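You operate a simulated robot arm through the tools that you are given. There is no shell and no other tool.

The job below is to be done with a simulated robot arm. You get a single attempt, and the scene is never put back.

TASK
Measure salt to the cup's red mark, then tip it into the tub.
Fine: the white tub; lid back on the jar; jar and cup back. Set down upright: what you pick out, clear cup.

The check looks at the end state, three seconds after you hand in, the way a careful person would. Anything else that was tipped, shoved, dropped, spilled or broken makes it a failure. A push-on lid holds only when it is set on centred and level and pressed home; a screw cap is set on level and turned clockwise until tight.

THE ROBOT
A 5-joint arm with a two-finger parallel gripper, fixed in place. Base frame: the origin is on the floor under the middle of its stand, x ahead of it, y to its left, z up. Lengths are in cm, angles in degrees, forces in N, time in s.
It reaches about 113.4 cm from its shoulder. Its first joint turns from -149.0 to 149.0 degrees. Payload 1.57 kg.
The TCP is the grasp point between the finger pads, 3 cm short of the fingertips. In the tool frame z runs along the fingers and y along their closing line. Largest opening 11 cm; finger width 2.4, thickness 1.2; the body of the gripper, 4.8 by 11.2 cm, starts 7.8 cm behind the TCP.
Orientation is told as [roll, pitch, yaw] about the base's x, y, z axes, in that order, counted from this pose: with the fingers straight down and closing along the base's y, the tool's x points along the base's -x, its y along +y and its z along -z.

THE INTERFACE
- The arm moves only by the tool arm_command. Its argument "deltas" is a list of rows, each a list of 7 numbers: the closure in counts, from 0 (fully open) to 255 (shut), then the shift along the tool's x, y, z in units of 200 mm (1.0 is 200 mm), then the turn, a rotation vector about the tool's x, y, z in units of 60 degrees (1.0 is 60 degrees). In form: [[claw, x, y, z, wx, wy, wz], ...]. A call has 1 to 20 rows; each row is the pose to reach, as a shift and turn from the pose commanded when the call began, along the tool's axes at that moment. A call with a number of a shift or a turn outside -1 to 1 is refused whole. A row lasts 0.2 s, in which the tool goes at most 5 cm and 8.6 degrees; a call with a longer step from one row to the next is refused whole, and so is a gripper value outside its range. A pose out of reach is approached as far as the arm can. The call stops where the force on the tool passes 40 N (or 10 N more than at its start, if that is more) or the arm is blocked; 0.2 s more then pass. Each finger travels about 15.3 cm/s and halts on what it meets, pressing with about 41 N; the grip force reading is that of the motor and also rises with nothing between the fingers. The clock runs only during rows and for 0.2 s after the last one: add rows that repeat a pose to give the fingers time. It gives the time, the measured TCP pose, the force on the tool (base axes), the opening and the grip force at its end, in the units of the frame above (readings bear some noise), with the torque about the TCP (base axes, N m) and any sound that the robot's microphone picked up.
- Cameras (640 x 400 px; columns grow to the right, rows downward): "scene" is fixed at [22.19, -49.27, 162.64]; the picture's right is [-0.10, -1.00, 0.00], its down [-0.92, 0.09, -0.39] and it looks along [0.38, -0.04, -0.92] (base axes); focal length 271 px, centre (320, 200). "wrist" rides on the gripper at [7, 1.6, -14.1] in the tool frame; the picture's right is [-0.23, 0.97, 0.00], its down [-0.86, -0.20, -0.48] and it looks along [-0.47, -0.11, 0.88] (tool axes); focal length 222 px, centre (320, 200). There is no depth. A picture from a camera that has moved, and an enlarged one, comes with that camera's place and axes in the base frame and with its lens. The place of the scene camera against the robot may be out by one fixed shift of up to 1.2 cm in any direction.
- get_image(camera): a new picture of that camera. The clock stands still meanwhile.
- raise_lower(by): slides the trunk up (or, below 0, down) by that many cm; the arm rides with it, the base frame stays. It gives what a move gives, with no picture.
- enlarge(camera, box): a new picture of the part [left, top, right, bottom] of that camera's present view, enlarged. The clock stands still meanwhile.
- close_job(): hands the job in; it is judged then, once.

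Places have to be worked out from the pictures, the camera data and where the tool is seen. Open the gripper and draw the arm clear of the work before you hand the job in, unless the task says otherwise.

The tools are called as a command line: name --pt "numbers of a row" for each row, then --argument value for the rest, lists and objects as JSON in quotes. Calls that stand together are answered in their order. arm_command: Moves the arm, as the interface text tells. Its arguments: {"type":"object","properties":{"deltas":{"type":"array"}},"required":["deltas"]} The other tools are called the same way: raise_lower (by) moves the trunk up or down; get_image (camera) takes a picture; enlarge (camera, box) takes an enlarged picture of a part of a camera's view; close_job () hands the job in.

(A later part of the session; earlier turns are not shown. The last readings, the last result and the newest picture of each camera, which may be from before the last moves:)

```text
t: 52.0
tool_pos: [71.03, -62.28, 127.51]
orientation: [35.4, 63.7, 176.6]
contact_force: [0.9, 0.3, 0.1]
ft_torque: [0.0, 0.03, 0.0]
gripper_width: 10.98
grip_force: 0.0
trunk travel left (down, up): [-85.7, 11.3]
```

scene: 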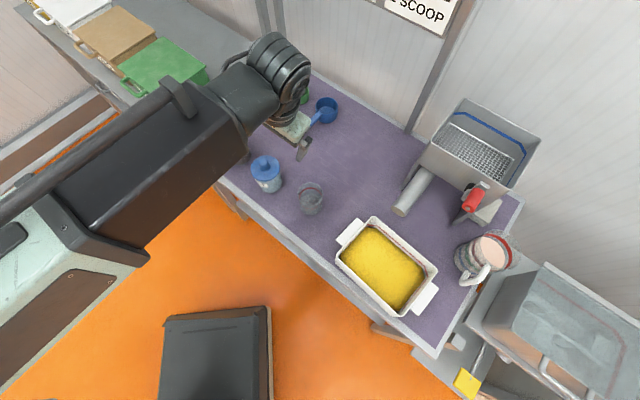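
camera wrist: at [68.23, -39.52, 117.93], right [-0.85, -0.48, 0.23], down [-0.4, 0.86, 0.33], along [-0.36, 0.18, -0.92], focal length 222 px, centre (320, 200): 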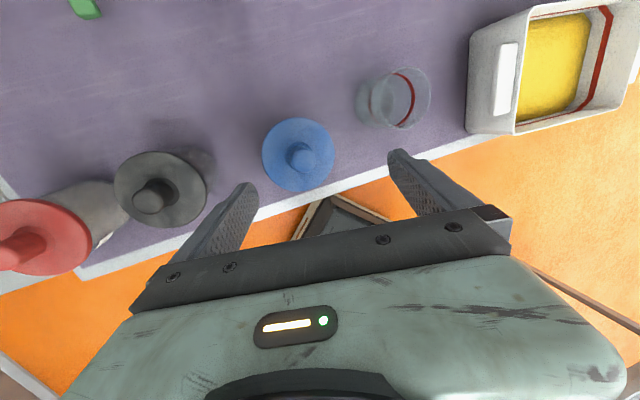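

The wrist is now on its original branch (roll ≈0, bend +21°, camera on top). Bending down to vertical in two moves.

arm_command --pt "0 -0.1397 -0.0393 -0.0089 0.0316 -0.1124 0" --pt "0 -0.2772 -0.078 -0.0353 0.0632 -0.2247 0" --pt "0 -0.4107 -0.1156 -0.079 0.0949 -0.3371 0" --pt "0 -0.538 -0.1514 -0.1394 0.1265 -0.4494 0" --pt "0 -0.6573 -0.185 -0.2152 0.1581 -0.5618 0"

arm_command --pt "0 -0.1397 -0.0393 -0.0089 0.0316 -0.1124 0" --pt "0 -0.2772 -0.078 -0.0353 0.0632 -0.2247 0" --pt "0 -0.4107 -0.1156 -0.079 0.0949 -0.3371 0" --pt "0 -0.538 -0.1514 -0.1394 0.1265 -0.4494 0" --pt "0 -0.6408 -0.1803 -0.2035 0.1536 -0.5457 0" --pt "0 -0.6408 -0.1803 -0.2035 0.1536 -0.5457 0"

get_image --camera "wrist"

```text
t: 53.2
tool_pos: [64.1, -56.35, 116.27]
orientation: [10.6, 32.0, 157.3]
contact_force: [0.2, -0.3, -0.2]
ft_torque: [0.01, 0.03, -0.01]
gripper_width: 11.0
grip_force: 0.1
out of reach, approached as far as the arm can: row 4, 5
trunk travel left (down, up): [-85.7, 11.3]
```

```text
t: 54.6
tool_pos: [54.18, -47.59, 112.37]
orientation: [0.3, -0.5, 154.1]
contact_force: [0.1, 0.1, -0.6]
ft_torque: [0.0, 0.03, 0.04]
gripper_width: 10.99
grip_force: 0.1
trunk travel left (down, up): [-85.7, 11.3]
```

```text
taken
camera wrist: at [59.94, -52.11, 126.4], right [-0.63, -0.78, 0.01], down [-0.68, 0.55, 0.49], along [-0.38, 0.3, -0.87], focal length 222 px, centre (320, 200)
```

wrist: 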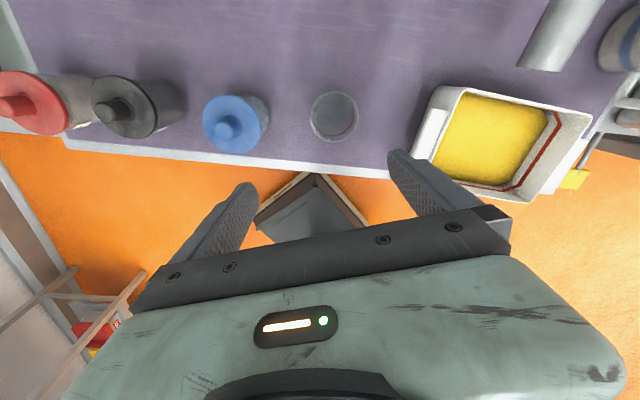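

Vertical now, with a clear unobstructed view of the jars, cup and tub. I'll zoom to measure them.

enlarge --camera "wrist" --box '[180, 70, 380, 170]'

enlarge --camera "wrist" --box '[390, 60, 640, 220]'

enlarge --camera "wrist" --box '[0, 40, 200, 200]'

```text
3.20 times, centred on (280, 120) of wrist
camera zoom: at [59.94, -52.11, 126.4], right [-0.63, -0.78, 0.01], down [-0.68, 0.55, 0.49], along [-0.38, 0.3, -0.87], focal length 711 px, centre (448, 456)
```

zoom: 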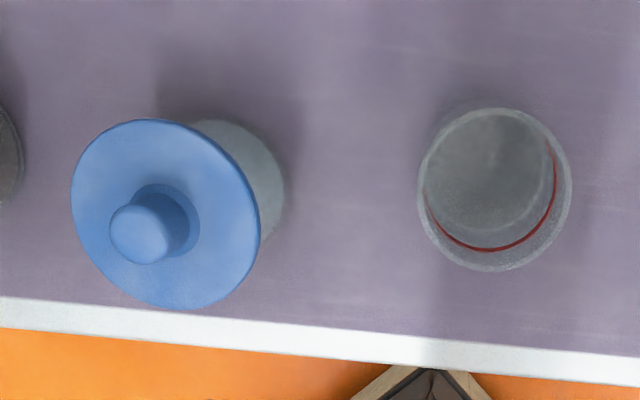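

```text
2.50 times, centred on (515, 140) of wrist
camera zoom: at [59.94, -52.11, 126.4], right [-0.63, -0.78, 0.01], down [-0.68, 0.55, 0.49], along [-0.38, 0.3, -0.87], focal length 555 px, centre (-168, 350)
```

zoom: 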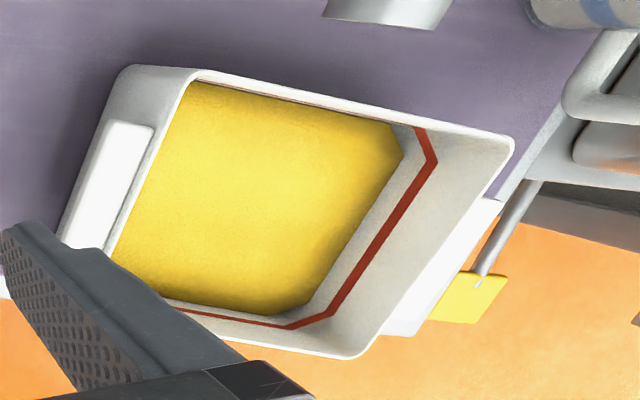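

```text
2.50 times, centred on (100, 120) of wrist
camera zoom: at [59.94, -52.11, 126.4], right [-0.63, -0.78, 0.01], down [-0.68, 0.55, 0.49], along [-0.38, 0.3, -0.87], focal length 555 px, centre (870, 400)
```

zoom: 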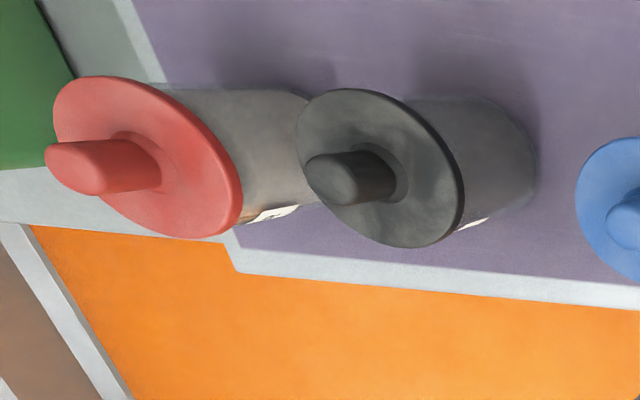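

Triangulating the wrist views: table top z≈82, knob top ≈(63.0, -37.75, 94.65), cup rim ≈(54.2, -50.7, 90.4). I'll move over the knob while unwinding the tool roll so it has freedom both ways.

arm_command --pt "0 0.026 -0.091 0 0 0 -0.13" --pt "0 0.052 -0.181 0 0 0 -0.26" --pt "0 0.078 -0.272 0 0 0 -0.39" --pt "0 0.104 -0.363 0 0 0 -0.52" --pt "0 0.13 -0.454 0 0 0 -0.65" --pt "0 0.156 -0.544 0 0 0 -0.78" --pt "0 0.182 -0.635 0 0 0 -0.92"

arm_command --pt "0 0 0 0 0 0 -0.13" --pt "0 0 0 0 0 0 -0.26" --pt "0 0 0 0 0 0 -0.39" --pt "0 0 0 0 0 0 -0.52" --pt "0 0 0 0 0 0 -0.65" --pt "0 0 0 0 0 0 -0.78" --pt "0 0 0 0 0 0 -0.92"

arm_command --pt "0 0 0 0 0 0 -0.13" --pt "0 0 0 0 0 0 -0.26" --pt "0 0 0 0 0 0 -0.39" --pt "0 0 0 0 0 0 -0.52" --pt "0 0 0 0 0 0 -0.65" --pt "0 0 0 0 0 0 -0.78" --pt "0 0 0 0 0 0 -0.92"

get_image --camera "wrist"

```text
t: 56.2
tool_pos: [63.13, -37.84, 112.3]
orientation: [-0.2, -0.4, -150.6]
contact_force: [0.4, -0.2, 0.4]
ft_torque: [0.0, 0.01, 0.0]
gripper_width: 11.02
grip_force: 0.0
trunk travel left (down, up): [-85.7, 11.3]
```

```text
t: 57.8
tool_pos: [62.86, -37.77, 112.4]
orientation: [-0.5, -0.1, -95.4]
contact_force: [0.7, -0.7, 0.1]
ft_torque: [-0.01, 0.02, -0.01]
gripper_width: 11.02
grip_force: 0.1
out of reach, approached as far as the arm can: row 6, 7
trunk travel left (down, up): [-85.7, 11.3]
```

```text
t: 59.4
tool_pos: [63.08, -37.72, 112.41]
orientation: [-0.5, 0.4, -40.2]
contact_force: [-0.4, 0.3, 0.4]
ft_torque: [0.01, 0.03, -0.01]
gripper_width: 11.03
grip_force: 0.0
trunk travel left (down, up): [-85.7, 11.3]
```

```text
taken
camera wrist: at [58.92, -32.1, 126.5], right [0.8, 0.6, -0.01], down [0.53, -0.7, 0.47], along [0.28, -0.38, -0.88], focal length 222 px, centre (320, 200)
```

wrist: 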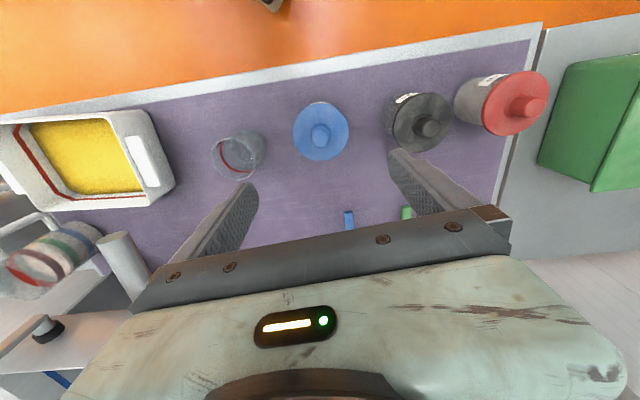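

The knob appears almost exactly where it should for a centred tool. Zooming in to check the centring and its dimensions.

enlarge --camera "wrist" --box '[270, 90, 370, 170]'

enlarge --camera "wrist" --box '[190, 110, 290, 190]'

```text
5.00 times, centred on (320, 130) of wrist
camera zoom: at [58.92, -32.1, 126.5], right [0.8, 0.6, -0.01], down [0.53, -0.7, 0.47], along [0.28, -0.38, -0.88], focal length 1111 px, centre (320, 550)
```

zoom: 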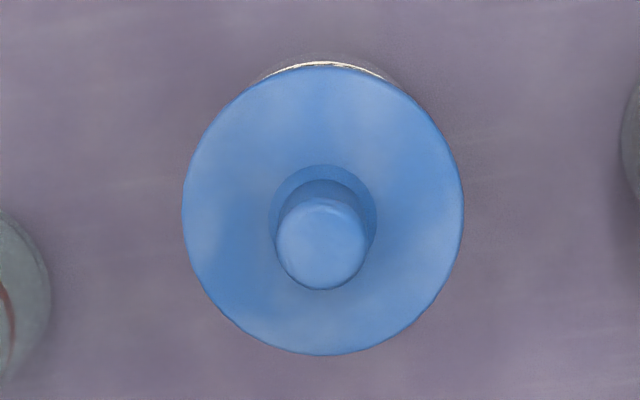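

```text
5.00 times, centred on (240, 150) of wrist
camera zoom: at [58.92, -32.1, 126.5], right [0.8, 0.6, -0.01], down [0.53, -0.7, 0.47], along [0.28, -0.38, -0.88], focal length 1111 px, centre (720, 450)
```

zoom: 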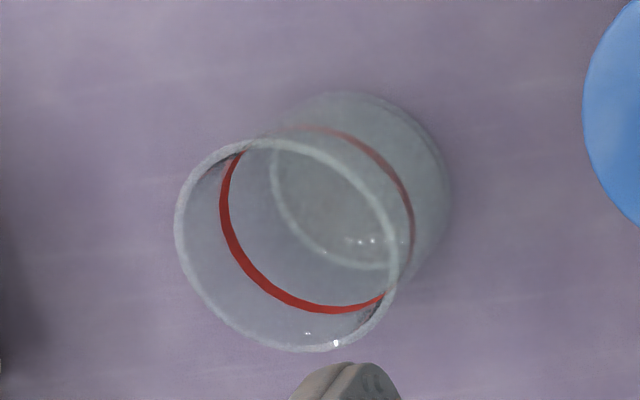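

Centred within a millimetre. Knob ≈2.7 cm wide, lid top ≈91.5, knob top ≈95. I'll lower 15 cm so the tips are beside the knob's top, and look again.

raise_lower --by -15

enlarge --camera "wrist" --box '[220, 100, 420, 230]'

enlarge --camera "scene" --box '[180, 60, 340, 220]'

```text
t: 61.2
tool_pos: [63.06, -37.79, 97.33]
orientation: [-0.4, 0.4, -40.2]
contact_force: [-0.7, -0.2, 0.1]
ft_torque: [-0.02, -0.04, 0.02]
gripper_width: 10.98
grip_force: 0.1
trunk travel left (down, up): [-70.7, 26.3]
```

```text
3.08 times, centred on (320, 165) of wrist
camera zoom: at [58.92, -32.09, 111.5], right [0.8, 0.6, -0.01], down [0.53, -0.7, 0.47], along [0.28, -0.39, -0.88], focal length 684 px, centre (320, 308)
```

zoom: 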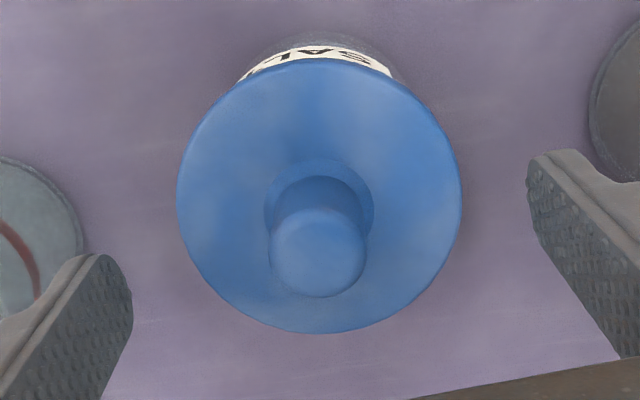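

```text
2.50 times, centred on (260, 140) of scene
camera zoom: at [22.19, -49.27, 162.64], right [-0.1, -1.0, 0.0], down [-0.92, 0.09, -0.39], along [0.38, -0.04, -0.92], focal length 678 px, centre (470, 350)
```

zoom: 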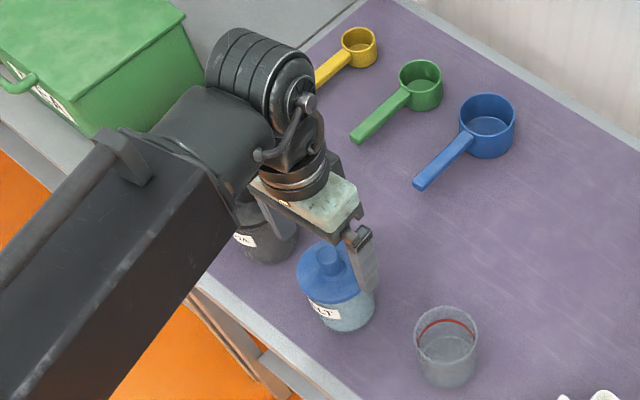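

Knob top ≈95.4, lid face ≈91. I'll lower 2.7 cm more (tips about 0.7 above the lid) and close on the knob.

raise_lower --by -2.7

arm_command --pt "120 0 0 0 0 0 0" --pt "160 0 0 0 0 0 0" --pt "255 0 0 0 0 0 0" --pt "255 0 0 0 0 0 0" --pt "255 0 0 0 0 0 0"

enlarge --camera "wrist" --box '[220, 100, 420, 230]'

```text
t: 61.9
tool_pos: [62.96, -37.63, 94.61]
orientation: [-0.3, 0.3, -40.3]
contact_force: [-0.3, -0.9, -0.3]
ft_torque: [0.04, 0.04, 0.01]
gripper_width: 10.99
grip_force: 0.0
trunk travel left (down, up): [-68.0, 29.0]
```

```text
t: 63.1
tool_pos: [62.97, -37.65, 94.62]
orientation: [-0.3, 0.4, -40.2]
contact_force: [-1.7, -2.6, -0.4]
ft_torque: [-0.14, 0.1, 0.0]
gripper_width: 8.37
grip_force: 41.2
trunk travel left (down, up): [-68.0, 29.0]
```

```text
3.08 times, centred on (320, 165) of wrist
camera zoom: at [58.91, -32.11, 108.8], right [0.8, 0.6, -0.01], down [0.53, -0.71, 0.47], along [0.28, -0.39, -0.88], focal length 684 px, centre (320, 308)
```

zoom: 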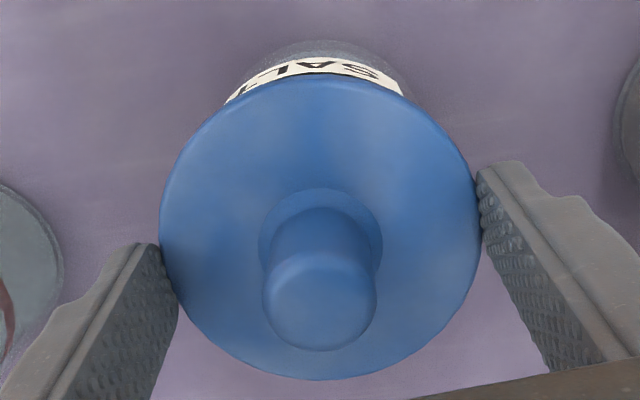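

The fingers met the lid's rim (8.4 cm), so the lid top is nearer z≈92. I'll open, rise 0.9 cm, and close on the knob itself.

arm_command --pt "0 0 0 0 0 0 0" --pt "0 0 0 0 0 0 0" --pt "0 0 0 0 0 0 0"

raise_lower --by 1.0

arm_command --pt "120 0 0 0 0 0 0" --pt "160 0 0 0 0 0 0" --pt "255 0 0 0 0 0 0" --pt "255 0 0 0 0 0 0" --pt "255 0 0 0 0 0 0"

enlarge --camera "wrist" --box '[220, 100, 420, 230]'

```text
t: 63.9
tool_pos: [63.04, -37.7, 94.71]
orientation: [-0.5, 0.5, -40.3]
contact_force: [-0.6, -0.1, 0.5]
ft_torque: [0.0, 0.01, -0.02]
gripper_width: 11.0
grip_force: 0.1
trunk travel left (down, up): [-68.0, 29.0]
```

```text
t: 64.5
tool_pos: [62.99, -37.73, 95.64]
orientation: [-0.4, 0.5, -40.2]
contact_force: [0.0, 0.1, -0.6]
ft_torque: [0.04, 0.01, 0.02]
gripper_width: 11.02
grip_force: 0.0
trunk travel left (down, up): [-69.0, 28.0]
```

```text
t: 65.7
tool_pos: [62.98, -37.79, 95.6]
orientation: [-0.3, 0.4, -40.3]
contact_force: [-0.1, -0.3, 0.0]
ft_torque: [-0.01, -0.02, -0.03]
gripper_width: 2.35
grip_force: 35.9
trunk travel left (down, up): [-69.0, 28.0]
heard: snap
```

```text
3.08 times, centred on (320, 165) of wrist
camera zoom: at [58.93, -32.09, 109.8], right [0.8, 0.6, -0.01], down [0.53, -0.7, 0.47], along [0.28, -0.39, -0.88], focal length 684 px, centre (320, 308)
```

zoom: 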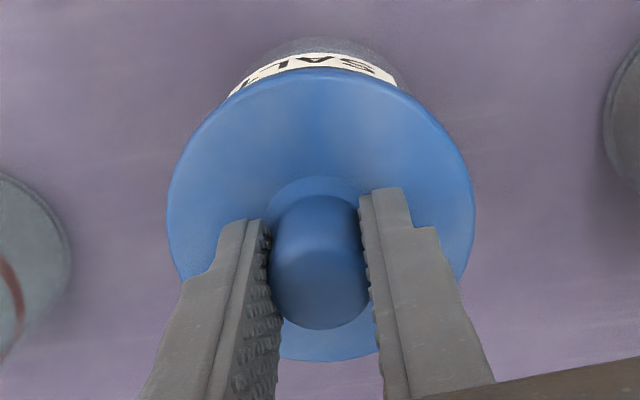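

Now gripping the knob (2.35 cm wide); a snap was heard, possibly the lid's seal. I'll raise 1.5 cm slowly and check whether only the lid comes up.

raise_lower --by 1.5

enlarge --camera "wrist" --box '[220, 100, 420, 230]'

enlarge --camera "scene" --box '[220, 120, 340, 220]'

```text
t: 66.3
tool_pos: [63.06, -37.76, 97.23]
orientation: [-0.4, 0.4, -40.4]
contact_force: [0.1, 0.4, 0.4]
ft_torque: [-0.07, 0.02, -0.05]
gripper_width: 2.62
grip_force: 0.7
trunk travel left (down, up): [-70.5, 26.5]
```

```text
3.08 times, centred on (320, 165) of wrist
camera zoom: at [58.93, -32.09, 111.3], right [0.8, 0.6, -0.01], down [0.53, -0.71, 0.47], along [0.28, -0.39, -0.88], focal length 684 px, centre (320, 308)
```

zoom: 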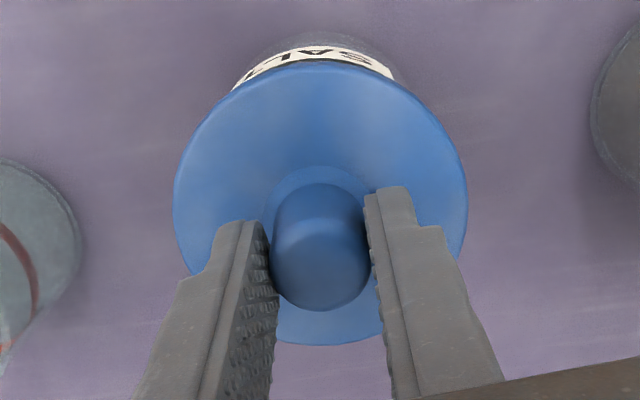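

```text
4.00 times, centred on (280, 170) of scene
camera zoom: at [22.19, -49.27, 162.64], right [-0.1, -1.0, 0.0], down [-0.92, 0.09, -0.39], along [0.38, -0.04, -0.92], focal length 1086 px, centre (480, 320)
```

zoom: 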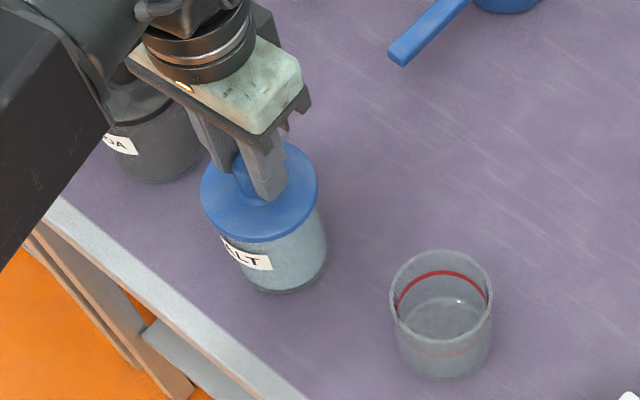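

The gripper reading relaxed (2.62 cm, 0.7 N) and the lid stayed. I'll lower back, re-close firmly with more time, and see how the grip reads.

raise_lower --by -1.5

arm_command --pt "255 0 0 0 0 0 0" --pt "255 0 0 0 0 0 0" --pt "255 0 0 0 0 0 0" --pt "255 0 0 0 0 0 0"

enlarge --camera "wrist" --box '[220, 100, 420, 230]'

```text
t: 66.7
tool_pos: [62.98, -37.74, 96.62]
orientation: [-0.4, 0.4, -40.3]
contact_force: [-1.6, 0.2, 2.5]
ft_torque: [0.13, -0.02, 0.04]
gripper_width: 2.37
grip_force: 35.6
trunk travel left (down, up): [-69.9, 27.1]
stopped: the force on the tool passed its limit at 46 N (the readings are from after the stop); the commanded pose is now the measured one
```

```text
t: 67.7
tool_pos: [62.97, -37.74, 96.69]
orientation: [-0.4, 0.3, -40.2]
contact_force: [-1.0, 1.5, 5.1]
ft_torque: [0.18, -0.07, 0.07]
gripper_width: 2.36
grip_force: 35.6
trunk travel left (down, up): [-69.9, 27.1]
```

```text
3.08 times, centred on (320, 165) of wrist
camera zoom: at [58.89, -32.1, 110.77], right [0.8, 0.6, -0.01], down [0.53, -0.7, 0.48], along [0.28, -0.39, -0.88], focal length 684 px, centre (320, 308)
```

zoom: 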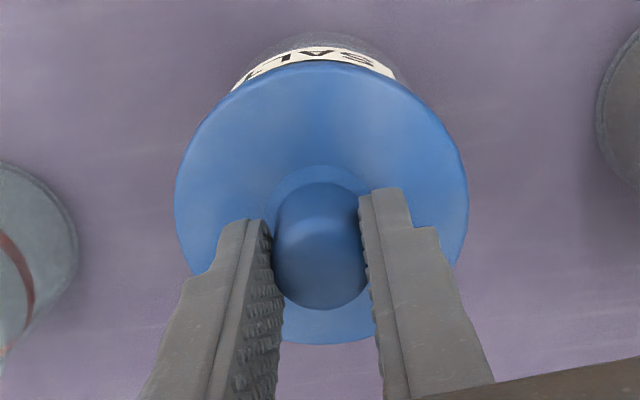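

Lowering met 46 N at +1.1 cm, which looks like the lid being partly lifted then pressed back while the fingers slipped up the knob. I'll open, go down to a deeper grip on the knob and take hold again.

arm_command --pt "150 0 0 0 0 0 0" --pt "150 0 0 0 0 0 0" --pt "150 0 0 0 0 0 0"

enlarge --camera "wrist" --box '[220, 100, 420, 230]'

enlarge --camera "scene" --box '[220, 120, 340, 220]'

```text
t: 68.5
tool_pos: [62.92, -37.66, 96.54]
orientation: [-0.4, 0.3, -40.3]
contact_force: [-0.3, -0.4, -0.1]
ft_torque: [0.03, -0.03, 0.01]
gripper_width: 4.55
grip_force: 0.1
trunk travel left (down, up): [-69.9, 27.1]
heard: snap
```

```text
3.08 times, centred on (320, 165) of wrist
camera zoom: at [58.94, -32.12, 110.73], right [0.8, 0.6, -0.01], down [0.53, -0.7, 0.48], along [0.28, -0.39, -0.88], focal length 684 px, centre (320, 308)
```

zoom: 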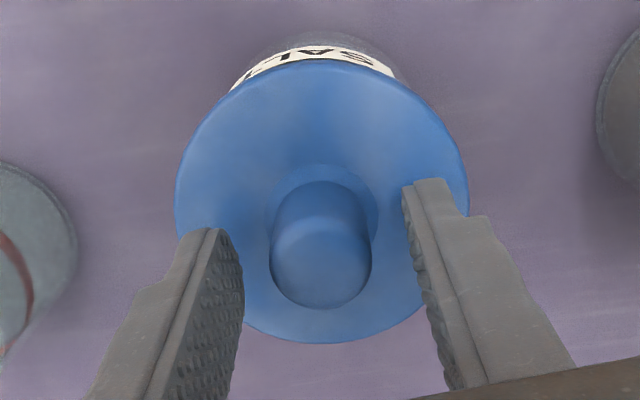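

```text
4.00 times, centred on (280, 170) of scene
camera zoom: at [22.19, -49.27, 162.64], right [-0.1, -1.0, 0.0], down [-0.92, 0.09, -0.39], along [0.38, -0.04, -0.92], focal length 1086 px, centre (480, 320)
```

zoom: 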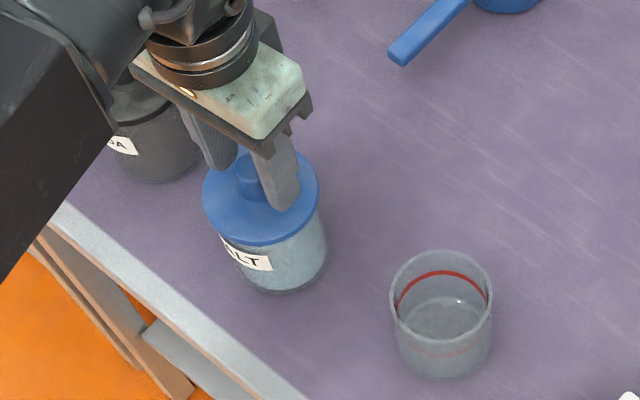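

A second snap on opening, with the lid level and seated at z≈92. I'll go down to TCP≈95.45, re-grip, and then lift in small steps while watching the readings.

raise_lower --by -1.15

arm_command --pt "200 0 0 0 0 0 0" --pt "255 0 0 0 0 0 0" --pt "255 0 0 0 0 0 0" --pt "255 0 0 0 0 0 0" --pt "255 0 0 0 0 0 0"

raise_lower --by 0.4

```text
t: 69.1
tool_pos: [63.06, -37.86, 95.46]
orientation: [-0.4, 0.3, -40.3]
contact_force: [0.3, -0.9, -1.3]
ft_torque: [0.0, 0.01, -0.02]
gripper_width: 4.53
grip_force: 0.0
trunk travel left (down, up): [-68.8, 28.2]
```

```text
t: 70.3
tool_pos: [62.96, -37.72, 95.45]
orientation: [-0.4, 0.3, -40.3]
contact_force: [-0.4, 1.4, 1.5]
ft_torque: [0.12, -0.06, 0.06]
gripper_width: 2.34
grip_force: 35.3
trunk travel left (down, up): [-68.8, 28.2]
heard: snap
```

```text
t: 70.8
tool_pos: [63.19, -37.89, 95.78]
orientation: [-0.4, 0.3, -40.3]
contact_force: [-0.1, -0.6, -0.2]
ft_torque: [-0.04, -0.02, 0.02]
gripper_width: 2.36
grip_force: 36.0
trunk travel left (down, up): [-69.2, 27.8]
```

Grip holds at 36 N with no pull resistance. Raising 2 cm more and looking.

raise_lower --by 2

enlarge --camera "wrist" --box '[220, 100, 420, 230]'

enlarge --camera "scene" --box '[220, 120, 340, 220]'

```text
t: 71.5
tool_pos: [63.15, -37.79, 97.83]
orientation: [-0.4, 0.3, -40.3]
contact_force: [0.1, -0.4, -0.8]
ft_torque: [-0.01, -0.01, 0.0]
gripper_width: 2.36
grip_force: 35.2
trunk travel left (down, up): [-71.2, 25.8]
```

```text
3.08 times, centred on (320, 165) of wrist
camera zoom: at [58.94, -32.13, 111.98], right [0.8, 0.6, -0.01], down [0.53, -0.7, 0.48], along [0.28, -0.39, -0.88], focal length 684 px, centre (320, 308)
```

zoom: 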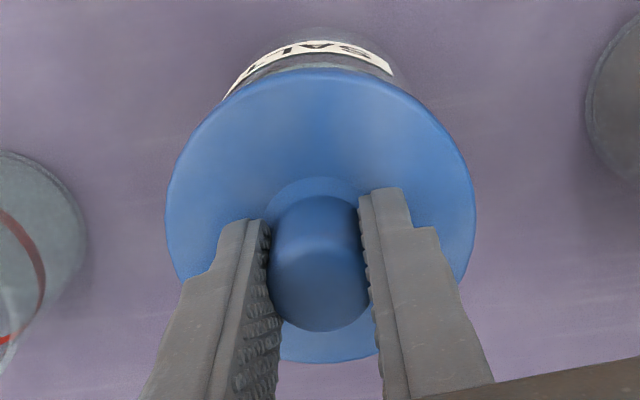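

```text
4.00 times, centred on (280, 170) of scene
camera zoom: at [22.19, -49.27, 162.64], right [-0.1, -1.0, 0.0], down [-0.92, 0.09, -0.39], along [0.38, -0.04, -0.92], focal length 1086 px, centre (480, 320)
```

zoom: 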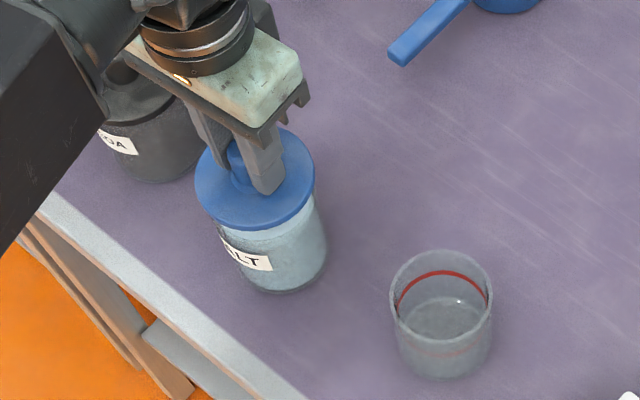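

The lid is clear of the jar, held level by its knob. Raising 10 cm and carrying it to a free spot at the back, around (69.3, -52.3).

raise_lower --by 9

arm_command --pt "255 -0.078 -0.039 0 0 0 0" --pt "255 -0.157 -0.078 0 0 0 0" --pt "255 -0.235 -0.117 0 0 0 0" --pt "255 -0.313 -0.156 0 0 0 0" --pt "255 -0.392 -0.196 0 0 0 0" --pt "255 -0.47 -0.235 0 0 0 0" --pt "255 -0.548 -0.274 0 0 0 0" --pt "255 -0.627 -0.313 0 0 0 0" --pt "255 -0.705 -0.352 0 0 0 0" --pt "255 -0.705 -0.352 0 0 0 0"

get_image --camera "wrist"

get_image --camera "scene"

```text
t: 72.8
tool_pos: [63.1, -37.85, 106.87]
orientation: [-0.4, 0.3, -40.3]
contact_force: [-0.8, -0.8, -0.4]
ft_torque: [-0.02, -0.02, 0.02]
gripper_width: 2.36
grip_force: 35.4
trunk travel left (down, up): [-80.2, 16.8]
```

```text
t: 75.0
tool_pos: [68.96, -52.23, 106.94]
orientation: [-0.4, 0.4, -40.3]
contact_force: [0.3, -0.8, -0.6]
ft_torque: [-0.02, -0.02, 0.0]
gripper_width: 2.33
grip_force: 35.6
trunk travel left (down, up): [-80.2, 16.8]
```

```text
taken
camera wrist: at [64.95, -46.64, 120.97], right [0.8, 0.6, -0.01], down [0.53, -0.7, 0.48], along [0.28, -0.39, -0.88], focal length 222 px, centre (320, 200)
```

wrist: 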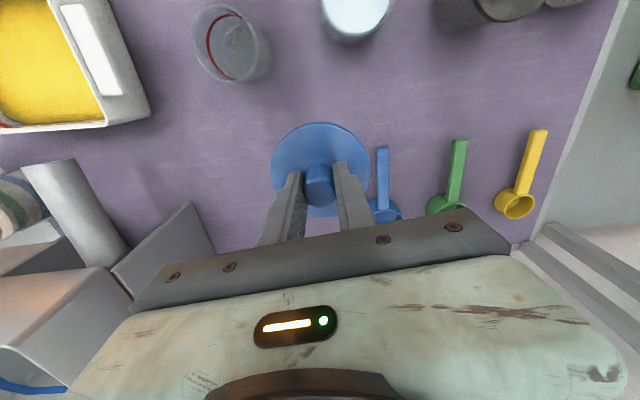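

```text
taken
```

scene: 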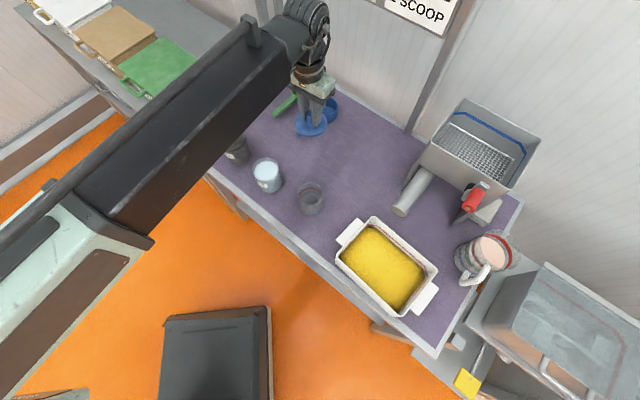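

Lid is held over a clear patch; the jar below is open and full of white salt. Lowering the lid toward the bench in stages.

raise_lower --by -17

enlarge --camera "scene" --box '[260, 60, 380, 160]'

```text
t: 76.9
tool_pos: [68.92, -52.24, 89.85]
orientation: [-0.4, 0.3, -40.3]
contact_force: [0.0, 0.2, 0.3]
ft_torque: [0.0, -0.01, -0.01]
gripper_width: 2.37
grip_force: 35.5
trunk travel left (down, up): [-63.2, 33.8]
```

```text
4.00 times, centred on (320, 110) of scene
camera zoom: at [22.19, -49.27, 162.64], right [-0.1, -1.0, 0.0], down [-0.92, 0.09, -0.39], along [0.38, -0.04, -0.92], focal length 1086 px, centre (320, 560)
```

zoom: 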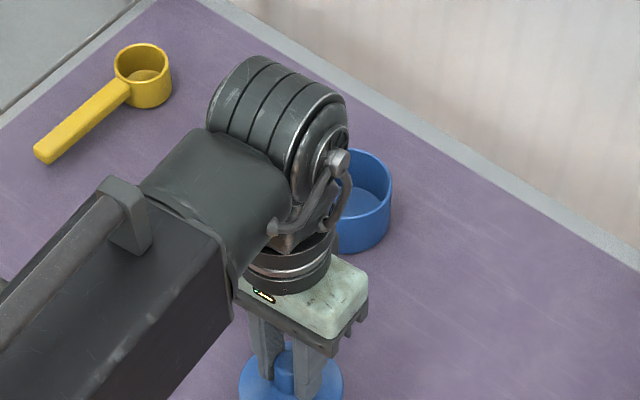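

Continuing down in small steps until contact.

raise_lower --by -1.5

raise_lower --by -0.6

raise_lower --by -0.5

```text
t: 77.5
tool_pos: [69.0, -52.28, 88.48]
orientation: [-0.4, 0.3, -40.2]
contact_force: [-0.1, 0.1, -0.2]
ft_torque: [0.0, 0.04, -0.05]
gripper_width: 2.39
grip_force: 36.1
trunk travel left (down, up): [-61.7, 35.3]
```

```text
t: 78.1
tool_pos: [68.94, -52.21, 87.78]
orientation: [-0.5, 0.3, -40.3]
contact_force: [0.2, -0.8, -0.8]
ft_torque: [0.0, 0.01, -0.01]
gripper_width: 2.4
grip_force: 36.1
trunk travel left (down, up): [-61.1, 35.9]
```

```text
t: 78.6
tool_pos: [69.06, -52.22, 87.23]
orientation: [-0.4, 0.3, -40.3]
contact_force: [0.1, -0.2, -0.2]
ft_torque: [0.02, 0.01, -0.01]
gripper_width: 2.4
grip_force: 35.7
trunk travel left (down, up): [-60.6, 36.4]
```

No contact yet; continuing in 0.4 cm steps.

raise_lower --by -0.4

raise_lower --by -0.4

enlarge --camera "wrist" --box '[220, 60, 420, 230]'

```text
t: 79.1
tool_pos: [69.0, -52.26, 86.81]
orientation: [-0.4, 0.3, -40.3]
contact_force: [0.1, -0.3, 0.4]
ft_torque: [0.01, -0.03, -0.02]
gripper_width: 2.41
grip_force: 36.2
trunk travel left (down, up): [-60.2, 36.8]
```

```text
t: 79.6
tool_pos: [69.02, -52.27, 86.86]
orientation: [-0.5, 0.1, -40.2]
contact_force: [-2.0, -0.2, 26.4]
ft_torque: [0.26, 0.11, 0.06]
gripper_width: 2.38
grip_force: 35.4
trunk travel left (down, up): [-59.9, 37.1]
stopped: the force on the tool passed its limit at 44 N (the readings are from after the stop); the commanded pose is now the measured one
```

```text
2.35 times, centred on (320, 145) of wrist
camera zoom: at [64.84, -46.55, 100.88], right [0.8, 0.6, -0.01], down [0.53, -0.7, 0.48], along [0.28, -0.39, -0.88], focal length 523 px, centre (320, 329)
```

zoom: 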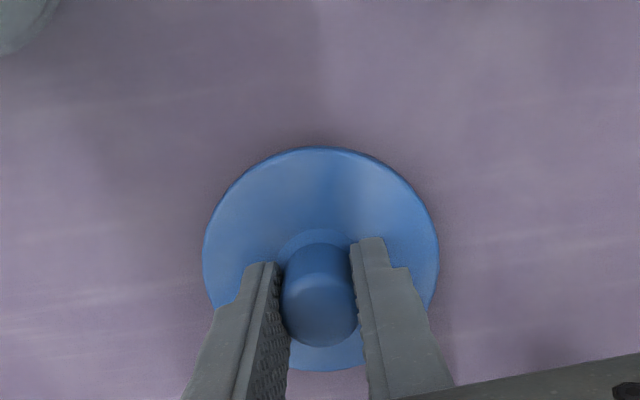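

The lid is on the bench (contact at TCP 86.86). Easing off slightly and opening the fingers.

raise_lower --by 0.1

arm_command --pt "190 0 0 0 0 0 0" --pt "150 0 0 0 0 0 0" --pt "120 0 0 0 0 0 0" --pt "120 0 0 0 0 0 0"

raise_lower --by 20

get_image --camera "wrist"

get_image --camera "scene"

```text
t: 80.1
tool_pos: [68.92, -52.3, 86.79]
orientation: [-0.5, 0.0, -40.3]
contact_force: [-3.8, 2.6, 15.0]
ft_torque: [0.31, 0.21, 0.03]
gripper_width: 2.38
grip_force: 36.1
trunk travel left (down, up): [-60.0, 37.0]
```

```text
t: 81.1
tool_pos: [69.09, -52.3, 86.58]
orientation: [-0.4, 0.1, -40.3]
contact_force: [-0.2, 0.4, 0.1]
ft_torque: [0.01, -0.01, 0.0]
gripper_width: 5.82
grip_force: 0.0
trunk travel left (down, up): [-60.0, 37.0]
```

```text
t: 83.3
tool_pos: [69.08, -52.38, 106.74]
orientation: [-0.3, 0.0, -40.4]
contact_force: [-0.1, -1.0, 0.0]
ft_torque: [0.0, -0.02, 0.02]
gripper_width: 5.81
grip_force: 0.0
trunk travel left (down, up): [-80.0, 17.0]
```

```text
taken
camera wrist: at [65.02, -46.68, 120.75], right [0.8, 0.6, -0.01], down [0.53, -0.7, 0.48], along [0.28, -0.39, -0.88], focal length 222 px, centre (320, 200)
```

wrist: 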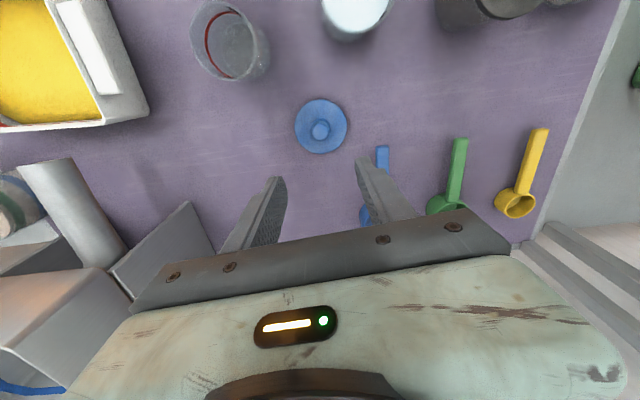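

```text
taken
```

scene: 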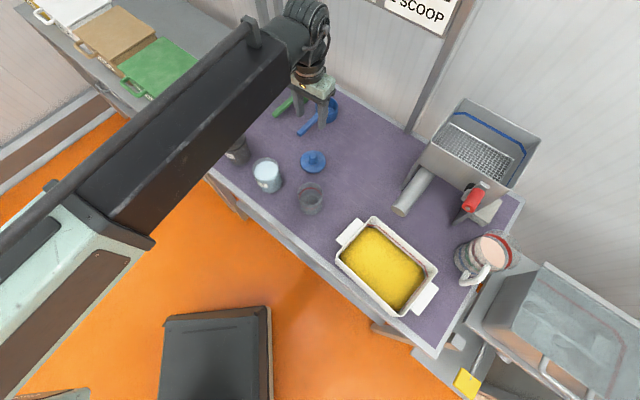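

Lid parked upright with the knob up at about (69.05, -52.3). Now I set up the side grasp: first move the vertical tool off the bench front to (57.8, -14.5), then swing it level so it points at the jar from the left-front.

arm_command --pt "60 0.138 0.09 0 0 0 -0.037" --pt "0 0.276 0.18 0 0 0 -0.073" --pt "0 0.414 0.269 0 0 0 -0.11" --pt "0 0.552 0.359 0 0 0 -0.146" --pt "0 0.69 0.449 0 0 0 -0.183" --pt "0 0.8285 0.5385 0 0 0 -0.219"

arm_command --pt "0 0.114 0.119 0 0 0 -0.037" --pt "0 0.228 0.238 0 0 0 -0.073" --pt "0 0.342 0.357 0 0 0 -0.11" --pt "0 0.456 0.475 0 0 0 -0.146" --pt "0 0.57 0.594 0 0 0 -0.183" --pt "0 0.6845 0.713 0 0 0 -0.219"

get_image --camera "wrist"

```text
t: 84.7
tool_pos: [63.63, -33.31, 106.7]
orientation: [-0.4, 0.2, -27.2]
contact_force: [-0.4, 0.8, -0.4]
ft_torque: [0.02, -0.03, 0.0]
gripper_width: 10.95
grip_force: 0.0
trunk travel left (down, up): [-80.0, 17.0]
```

```text
t: 86.1
tool_pos: [57.82, -14.34, 106.67]
orientation: [-0.3, 0.2, -14.0]
contact_force: [0.5, 0.2, -0.6]
ft_torque: [0.02, 0.03, 0.0]
gripper_width: 11.0
grip_force: 0.0
trunk travel left (down, up): [-80.0, 17.0]
```

```text
taken
camera wrist: at [51.66, -11.17, 120.78], right [0.46, 0.89, -0.01], down [0.78, -0.4, 0.48], along [0.42, -0.22, -0.88], focal length 222 px, centre (320, 200)
```

wrist: 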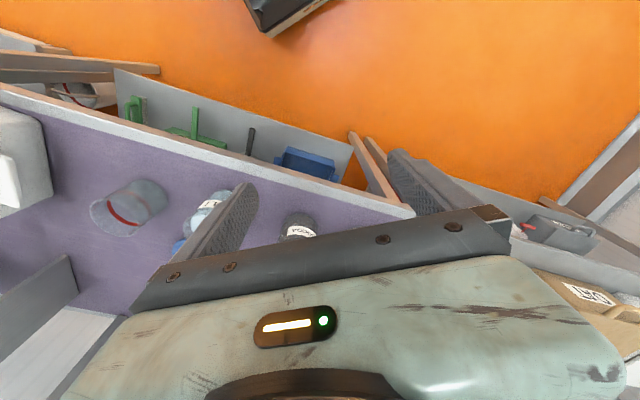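

Wrist is at (57.8, -14.3), outside the bench. Rolling the forearm -90° so the tool swings level toward the right, in two moves.

arm_command --pt "0 0 -0.1553 -0.0102 0.125 0 0" --pt "0 0 -0.308 -0.0406 0.25 0 0" --pt "0 0 -0.4554 -0.0906 0.375 0 0" --pt "0 0 -0.595 -0.1595 0.5 0 0" --pt "0 0 -0.7245 -0.2459 0.625 0 0" --pt "0 0 -0.8415 -0.3485 0.75 0 0"

arm_command --pt "0 0 -0.1553 -0.0102 0.125 0 0" --pt "0 0 -0.308 -0.0406 0.25 0 0" --pt "0 0 -0.4554 -0.0906 0.375 0 0" --pt "0 0 -0.595 -0.1595 0.5 0 0" --pt "0 0 -0.7245 -0.2459 0.625 0 0" --pt "0 0 -0.8415 -0.3485 0.75 0 0"

```text
t: 87.5
tool_pos: [53.69, -30.66, 113.84]
orientation: [-45.4, 0.2, -13.9]
contact_force: [0.2, -0.7, -0.6]
ft_torque: [-0.01, 0.03, -0.01]
gripper_width: 10.99
grip_force: 0.0
out of reach, approached as far as the arm can: row 6
trunk travel left (down, up): [-80.0, 17.0]
```

```text
t: 88.9
tool_pos: [52.18, -37.59, 130.65]
orientation: [-90.4, 0.2, -14.0]
contact_force: [0.5, -0.5, 0.0]
ft_torque: [0.0, -0.01, -0.01]
gripper_width: 10.98
grip_force: 0.2
trunk travel left (down, up): [-80.0, 17.0]
```

Level now. Rolling the tool -90° so the camera is on top and the fingers close horizontally.

arm_command --pt "0 0 0 0 0 0 -0.125" --pt "0 0 0 0 0 0 -0.25" --pt "0 0 0 0 0 0 -0.375" --pt "0 0 0 0 0 0 -0.5" --pt "0 0 0 0 0 0 -0.625" --pt "0 0 0 0 0 0 -0.75"

arm_command --pt "0 0 0 0 0 0 -0.125" --pt "0 0 0 0 0 0 -0.25" --pt "0 0 0 0 0 0 -0.375" --pt "0 0 0 0 0 0 -0.5" --pt "0 0 0 0 0 0 -0.625" --pt "0 0 0 0 0 0 -0.75"

get_image --camera "wrist"

```text
t: 90.3
tool_pos: [52.02, -37.53, 130.66]
orientation: [-90.8, 45.4, -14.6]
contact_force: [-0.4, -0.6, -0.6]
ft_torque: [-0.01, -0.02, -0.03]
gripper_width: 11.02
grip_force: 0.0
trunk travel left (down, up): [-80.0, 17.0]
```

```text
t: 91.7
tool_pos: [52.11, -37.52, 130.57]
orientation: [144.5, 89.4, -139.4]
contact_force: [0.6, -0.3, -0.3]
ft_torque: [-0.01, -0.03, 0.0]
gripper_width: 10.99
grip_force: 0.2
trunk travel left (down, up): [-80.0, 17.0]
```

```text
taken
camera wrist: at [54.11, -23.41, 137.5], right [-0.95, 0.23, -0.22], down [0.3, 0.41, -0.86], along [-0.11, -0.88, -0.46], focal length 222 px, centre (320, 200)
```

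wrist: 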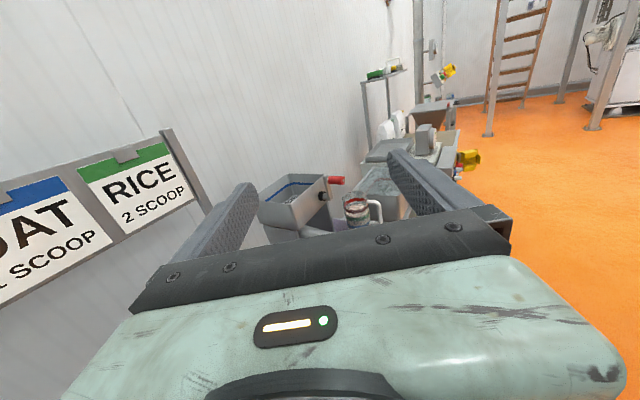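

Camera is on top with an upright view. Now yawing the tool 26.7° left so it points over the jar, TCP above the jar axis (63.0, -37.75).

arm_command --pt "0 0 -0.133 -0.02 0.111 0 0" --pt "0 0 -0.266 -0.049 0.2225 0 0" --pt "0 0 -0.399 -0.083 0.334 0 0" --pt "0 0 -0.5315 -0.1207 0.445 0 0" --pt "0 0 -0.5315 -0.1207 0.445 0 0"

get_image --camera "wrist"

get_image --camera "scene"

```text
t: 92.9
tool_pos: [62.89, -37.64, 130.58]
orientation: [133.9, 89.4, -123.3]
contact_force: [-0.7, 0.0, 0.0]
ft_torque: [0.03, 0.01, 0.0]
gripper_width: 11.01
grip_force: 0.0
out of reach, approached as far as the arm can: row 4, 5
trunk travel left (down, up): [-80.0, 17.0]
```

```text
taken
camera wrist: at [58.28, -24.23, 137.46], right [-0.95, -0.22, -0.22], down [0.08, 0.5, -0.86], along [0.3, -0.84, -0.46], focal length 222 px, centre (320, 200)
```

wrist: 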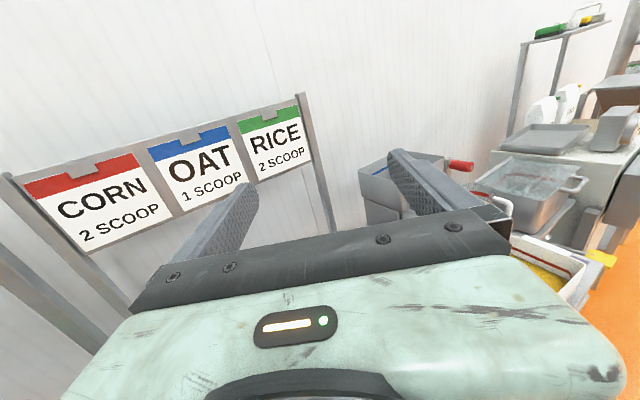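

```text
taken
```

scene: 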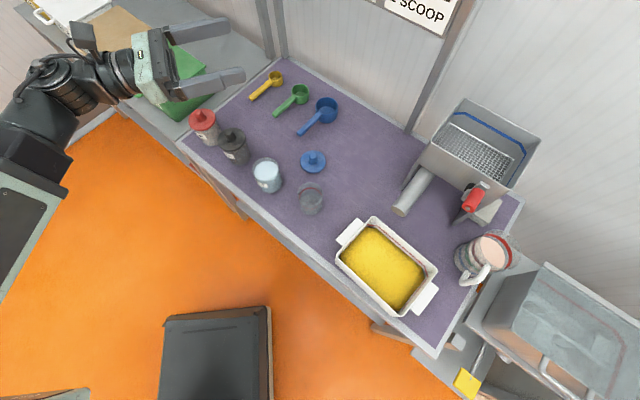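

Lined up over the jar. Lowering to just above the jar's rim and checking alignment with both cameras.

raise_lower --by -32

get_image --camera "wrist"

enlarge --camera "scene" --box '[160, 80, 340, 240]'

```text
t: 96.0
tool_pos: [62.86, -37.68, 98.57]
orientation: [133.8, 89.5, -123.6]
contact_force: [-1.1, -0.2, -0.1]
ft_torque: [-0.01, -0.01, -0.01]
gripper_width: 11.01
grip_force: 0.0
trunk travel left (down, up): [-48.0, 49.0]
```

```text
taken
camera wrist: at [58.26, -24.24, 105.46], right [-0.95, -0.22, -0.22], down [0.09, 0.5, -0.86], along [0.3, -0.84, -0.46], focal length 222 px, centre (320, 200)
```

wrist: 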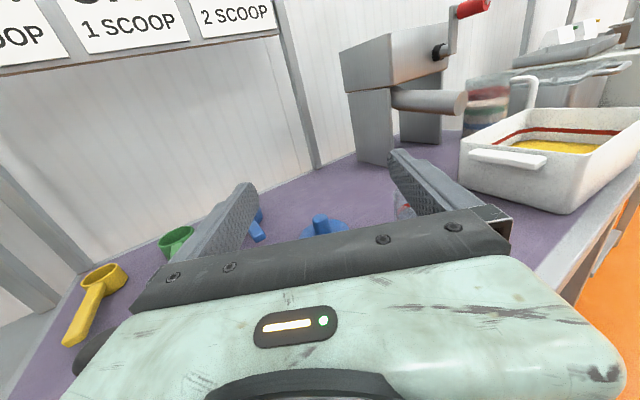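

```text
2.50 times, centred on (250, 160) of scene
camera zoom: at [22.19, -49.27, 162.64], right [-0.1, -1.0, 0.0], down [-0.92, 0.09, -0.39], along [0.38, -0.04, -0.92], focal length 678 px, centre (495, 300)
```

zoom: 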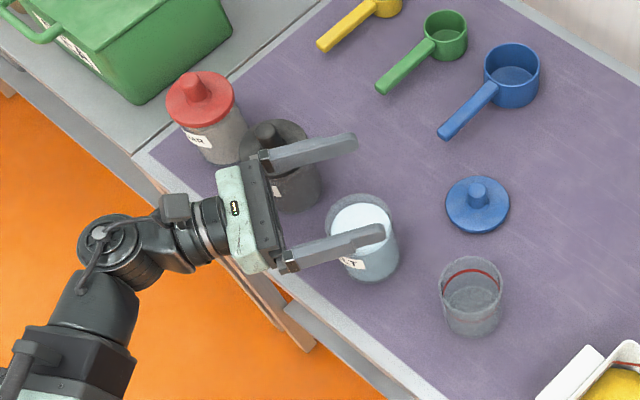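

Computed geometry matches: the jar sits midway between the fingers, cocoa jar has >2 cm clearance. Lowering in two steps to grip height.

raise_lower --by -7

enlarge --camera "scene" --box '[200, 100, 340, 220]'

get_image --camera "wrist"

```text
t: 97.1
tool_pos: [62.76, -37.61, 91.58]
orientation: [133.8, 89.5, -123.5]
contact_force: [-0.8, -0.1, 1.2]
ft_torque: [0.0, 0.01, 0.03]
gripper_width: 10.99
grip_force: 0.1
trunk travel left (down, up): [-41.0, 56.0]
```

```text
3.33 times, centred on (270, 160) of scene
camera zoom: at [22.19, -49.27, 162.64], right [-0.1, -1.0, 0.0], down [-0.92, 0.09, -0.39], along [0.38, -0.04, -0.92], focal length 905 px, centre (487, 333)
```

zoom: 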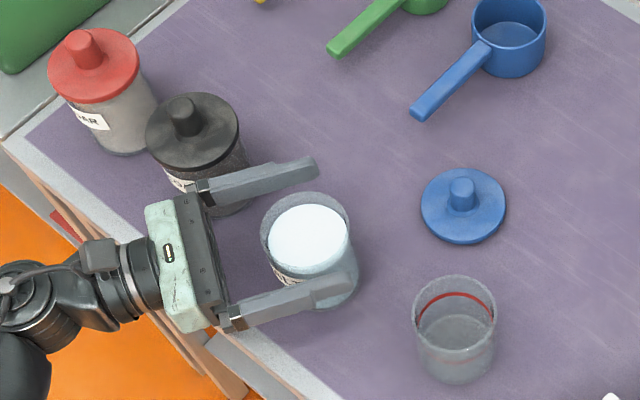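

```text
taken
camera wrist: at [58.26, -24.24, 98.46], right [-0.95, -0.22, -0.22], down [0.09, 0.5, -0.86], along [0.3, -0.84, -0.46], focal length 222 px, centre (320, 200)
```

wrist: 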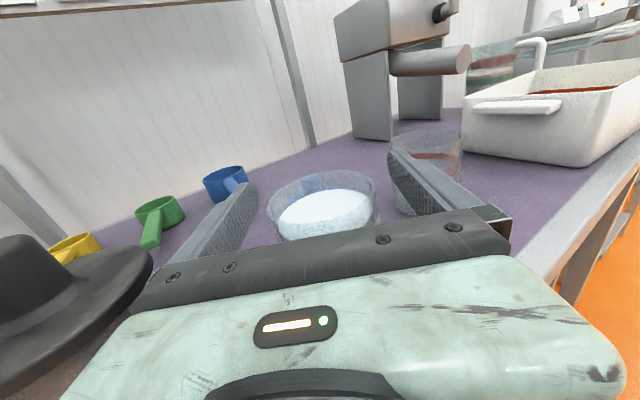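

The jar is nicely centred between the fingers and the salt surface is a little below the rim. Lowering 4 cm more and gripping.

raise_lower --by -4

arm_command --pt "60 0 0 0 0 0 0" --pt "110 0 0 0 0 0 0" --pt "255 0 0 0 0 0 0" --pt "255 0 0 0 0 0 0" --pt "255 0 0 0 0 0 0"

get_image --camera "wrist"

```text
t: 98.0
tool_pos: [62.75, -37.59, 87.56]
orientation: [133.8, 89.5, -123.5]
contact_force: [0.7, -0.3, 0.7]
ft_torque: [0.02, 0.03, 0.02]
gripper_width: 10.99
grip_force: 0.1
trunk travel left (down, up): [-37.0, 60.0]
```

```text
t: 99.2
tool_pos: [62.81, -37.59, 87.64]
orientation: [135.9, 89.4, -121.4]
contact_force: [3.0, -1.0, 3.2]
ft_torque: [0.01, -0.39, -0.04]
gripper_width: 7.71
grip_force: 40.9
trunk travel left (down, up): [-37.0, 60.0]
```

```text
taken
camera wrist: at [58.27, -24.23, 94.46], right [-0.95, -0.22, -0.22], down [0.09, 0.5, -0.86], along [0.3, -0.84, -0.46], focal length 222 px, centre (320, 200)
```

wrist: 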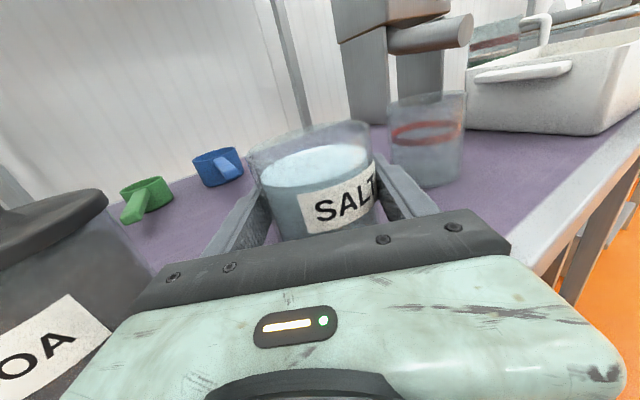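

Jar gripped (7.7 cm). A zoom to gauge the salt level and jar rim, and the cup's mark beyond it.

enlarge --camera "wrist" --box '[220, 80, 480, 240]'

```text
2.46 times, centred on (350, 160) of wrist
camera zoom: at [58.27, -24.23, 94.46], right [-0.95, -0.22, -0.22], down [0.09, 0.5, -0.86], along [0.3, -0.84, -0.46], focal length 547 px, centre (246, 298)
```

zoom: 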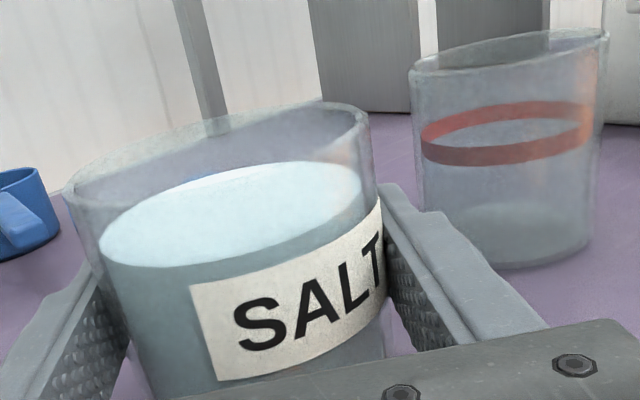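

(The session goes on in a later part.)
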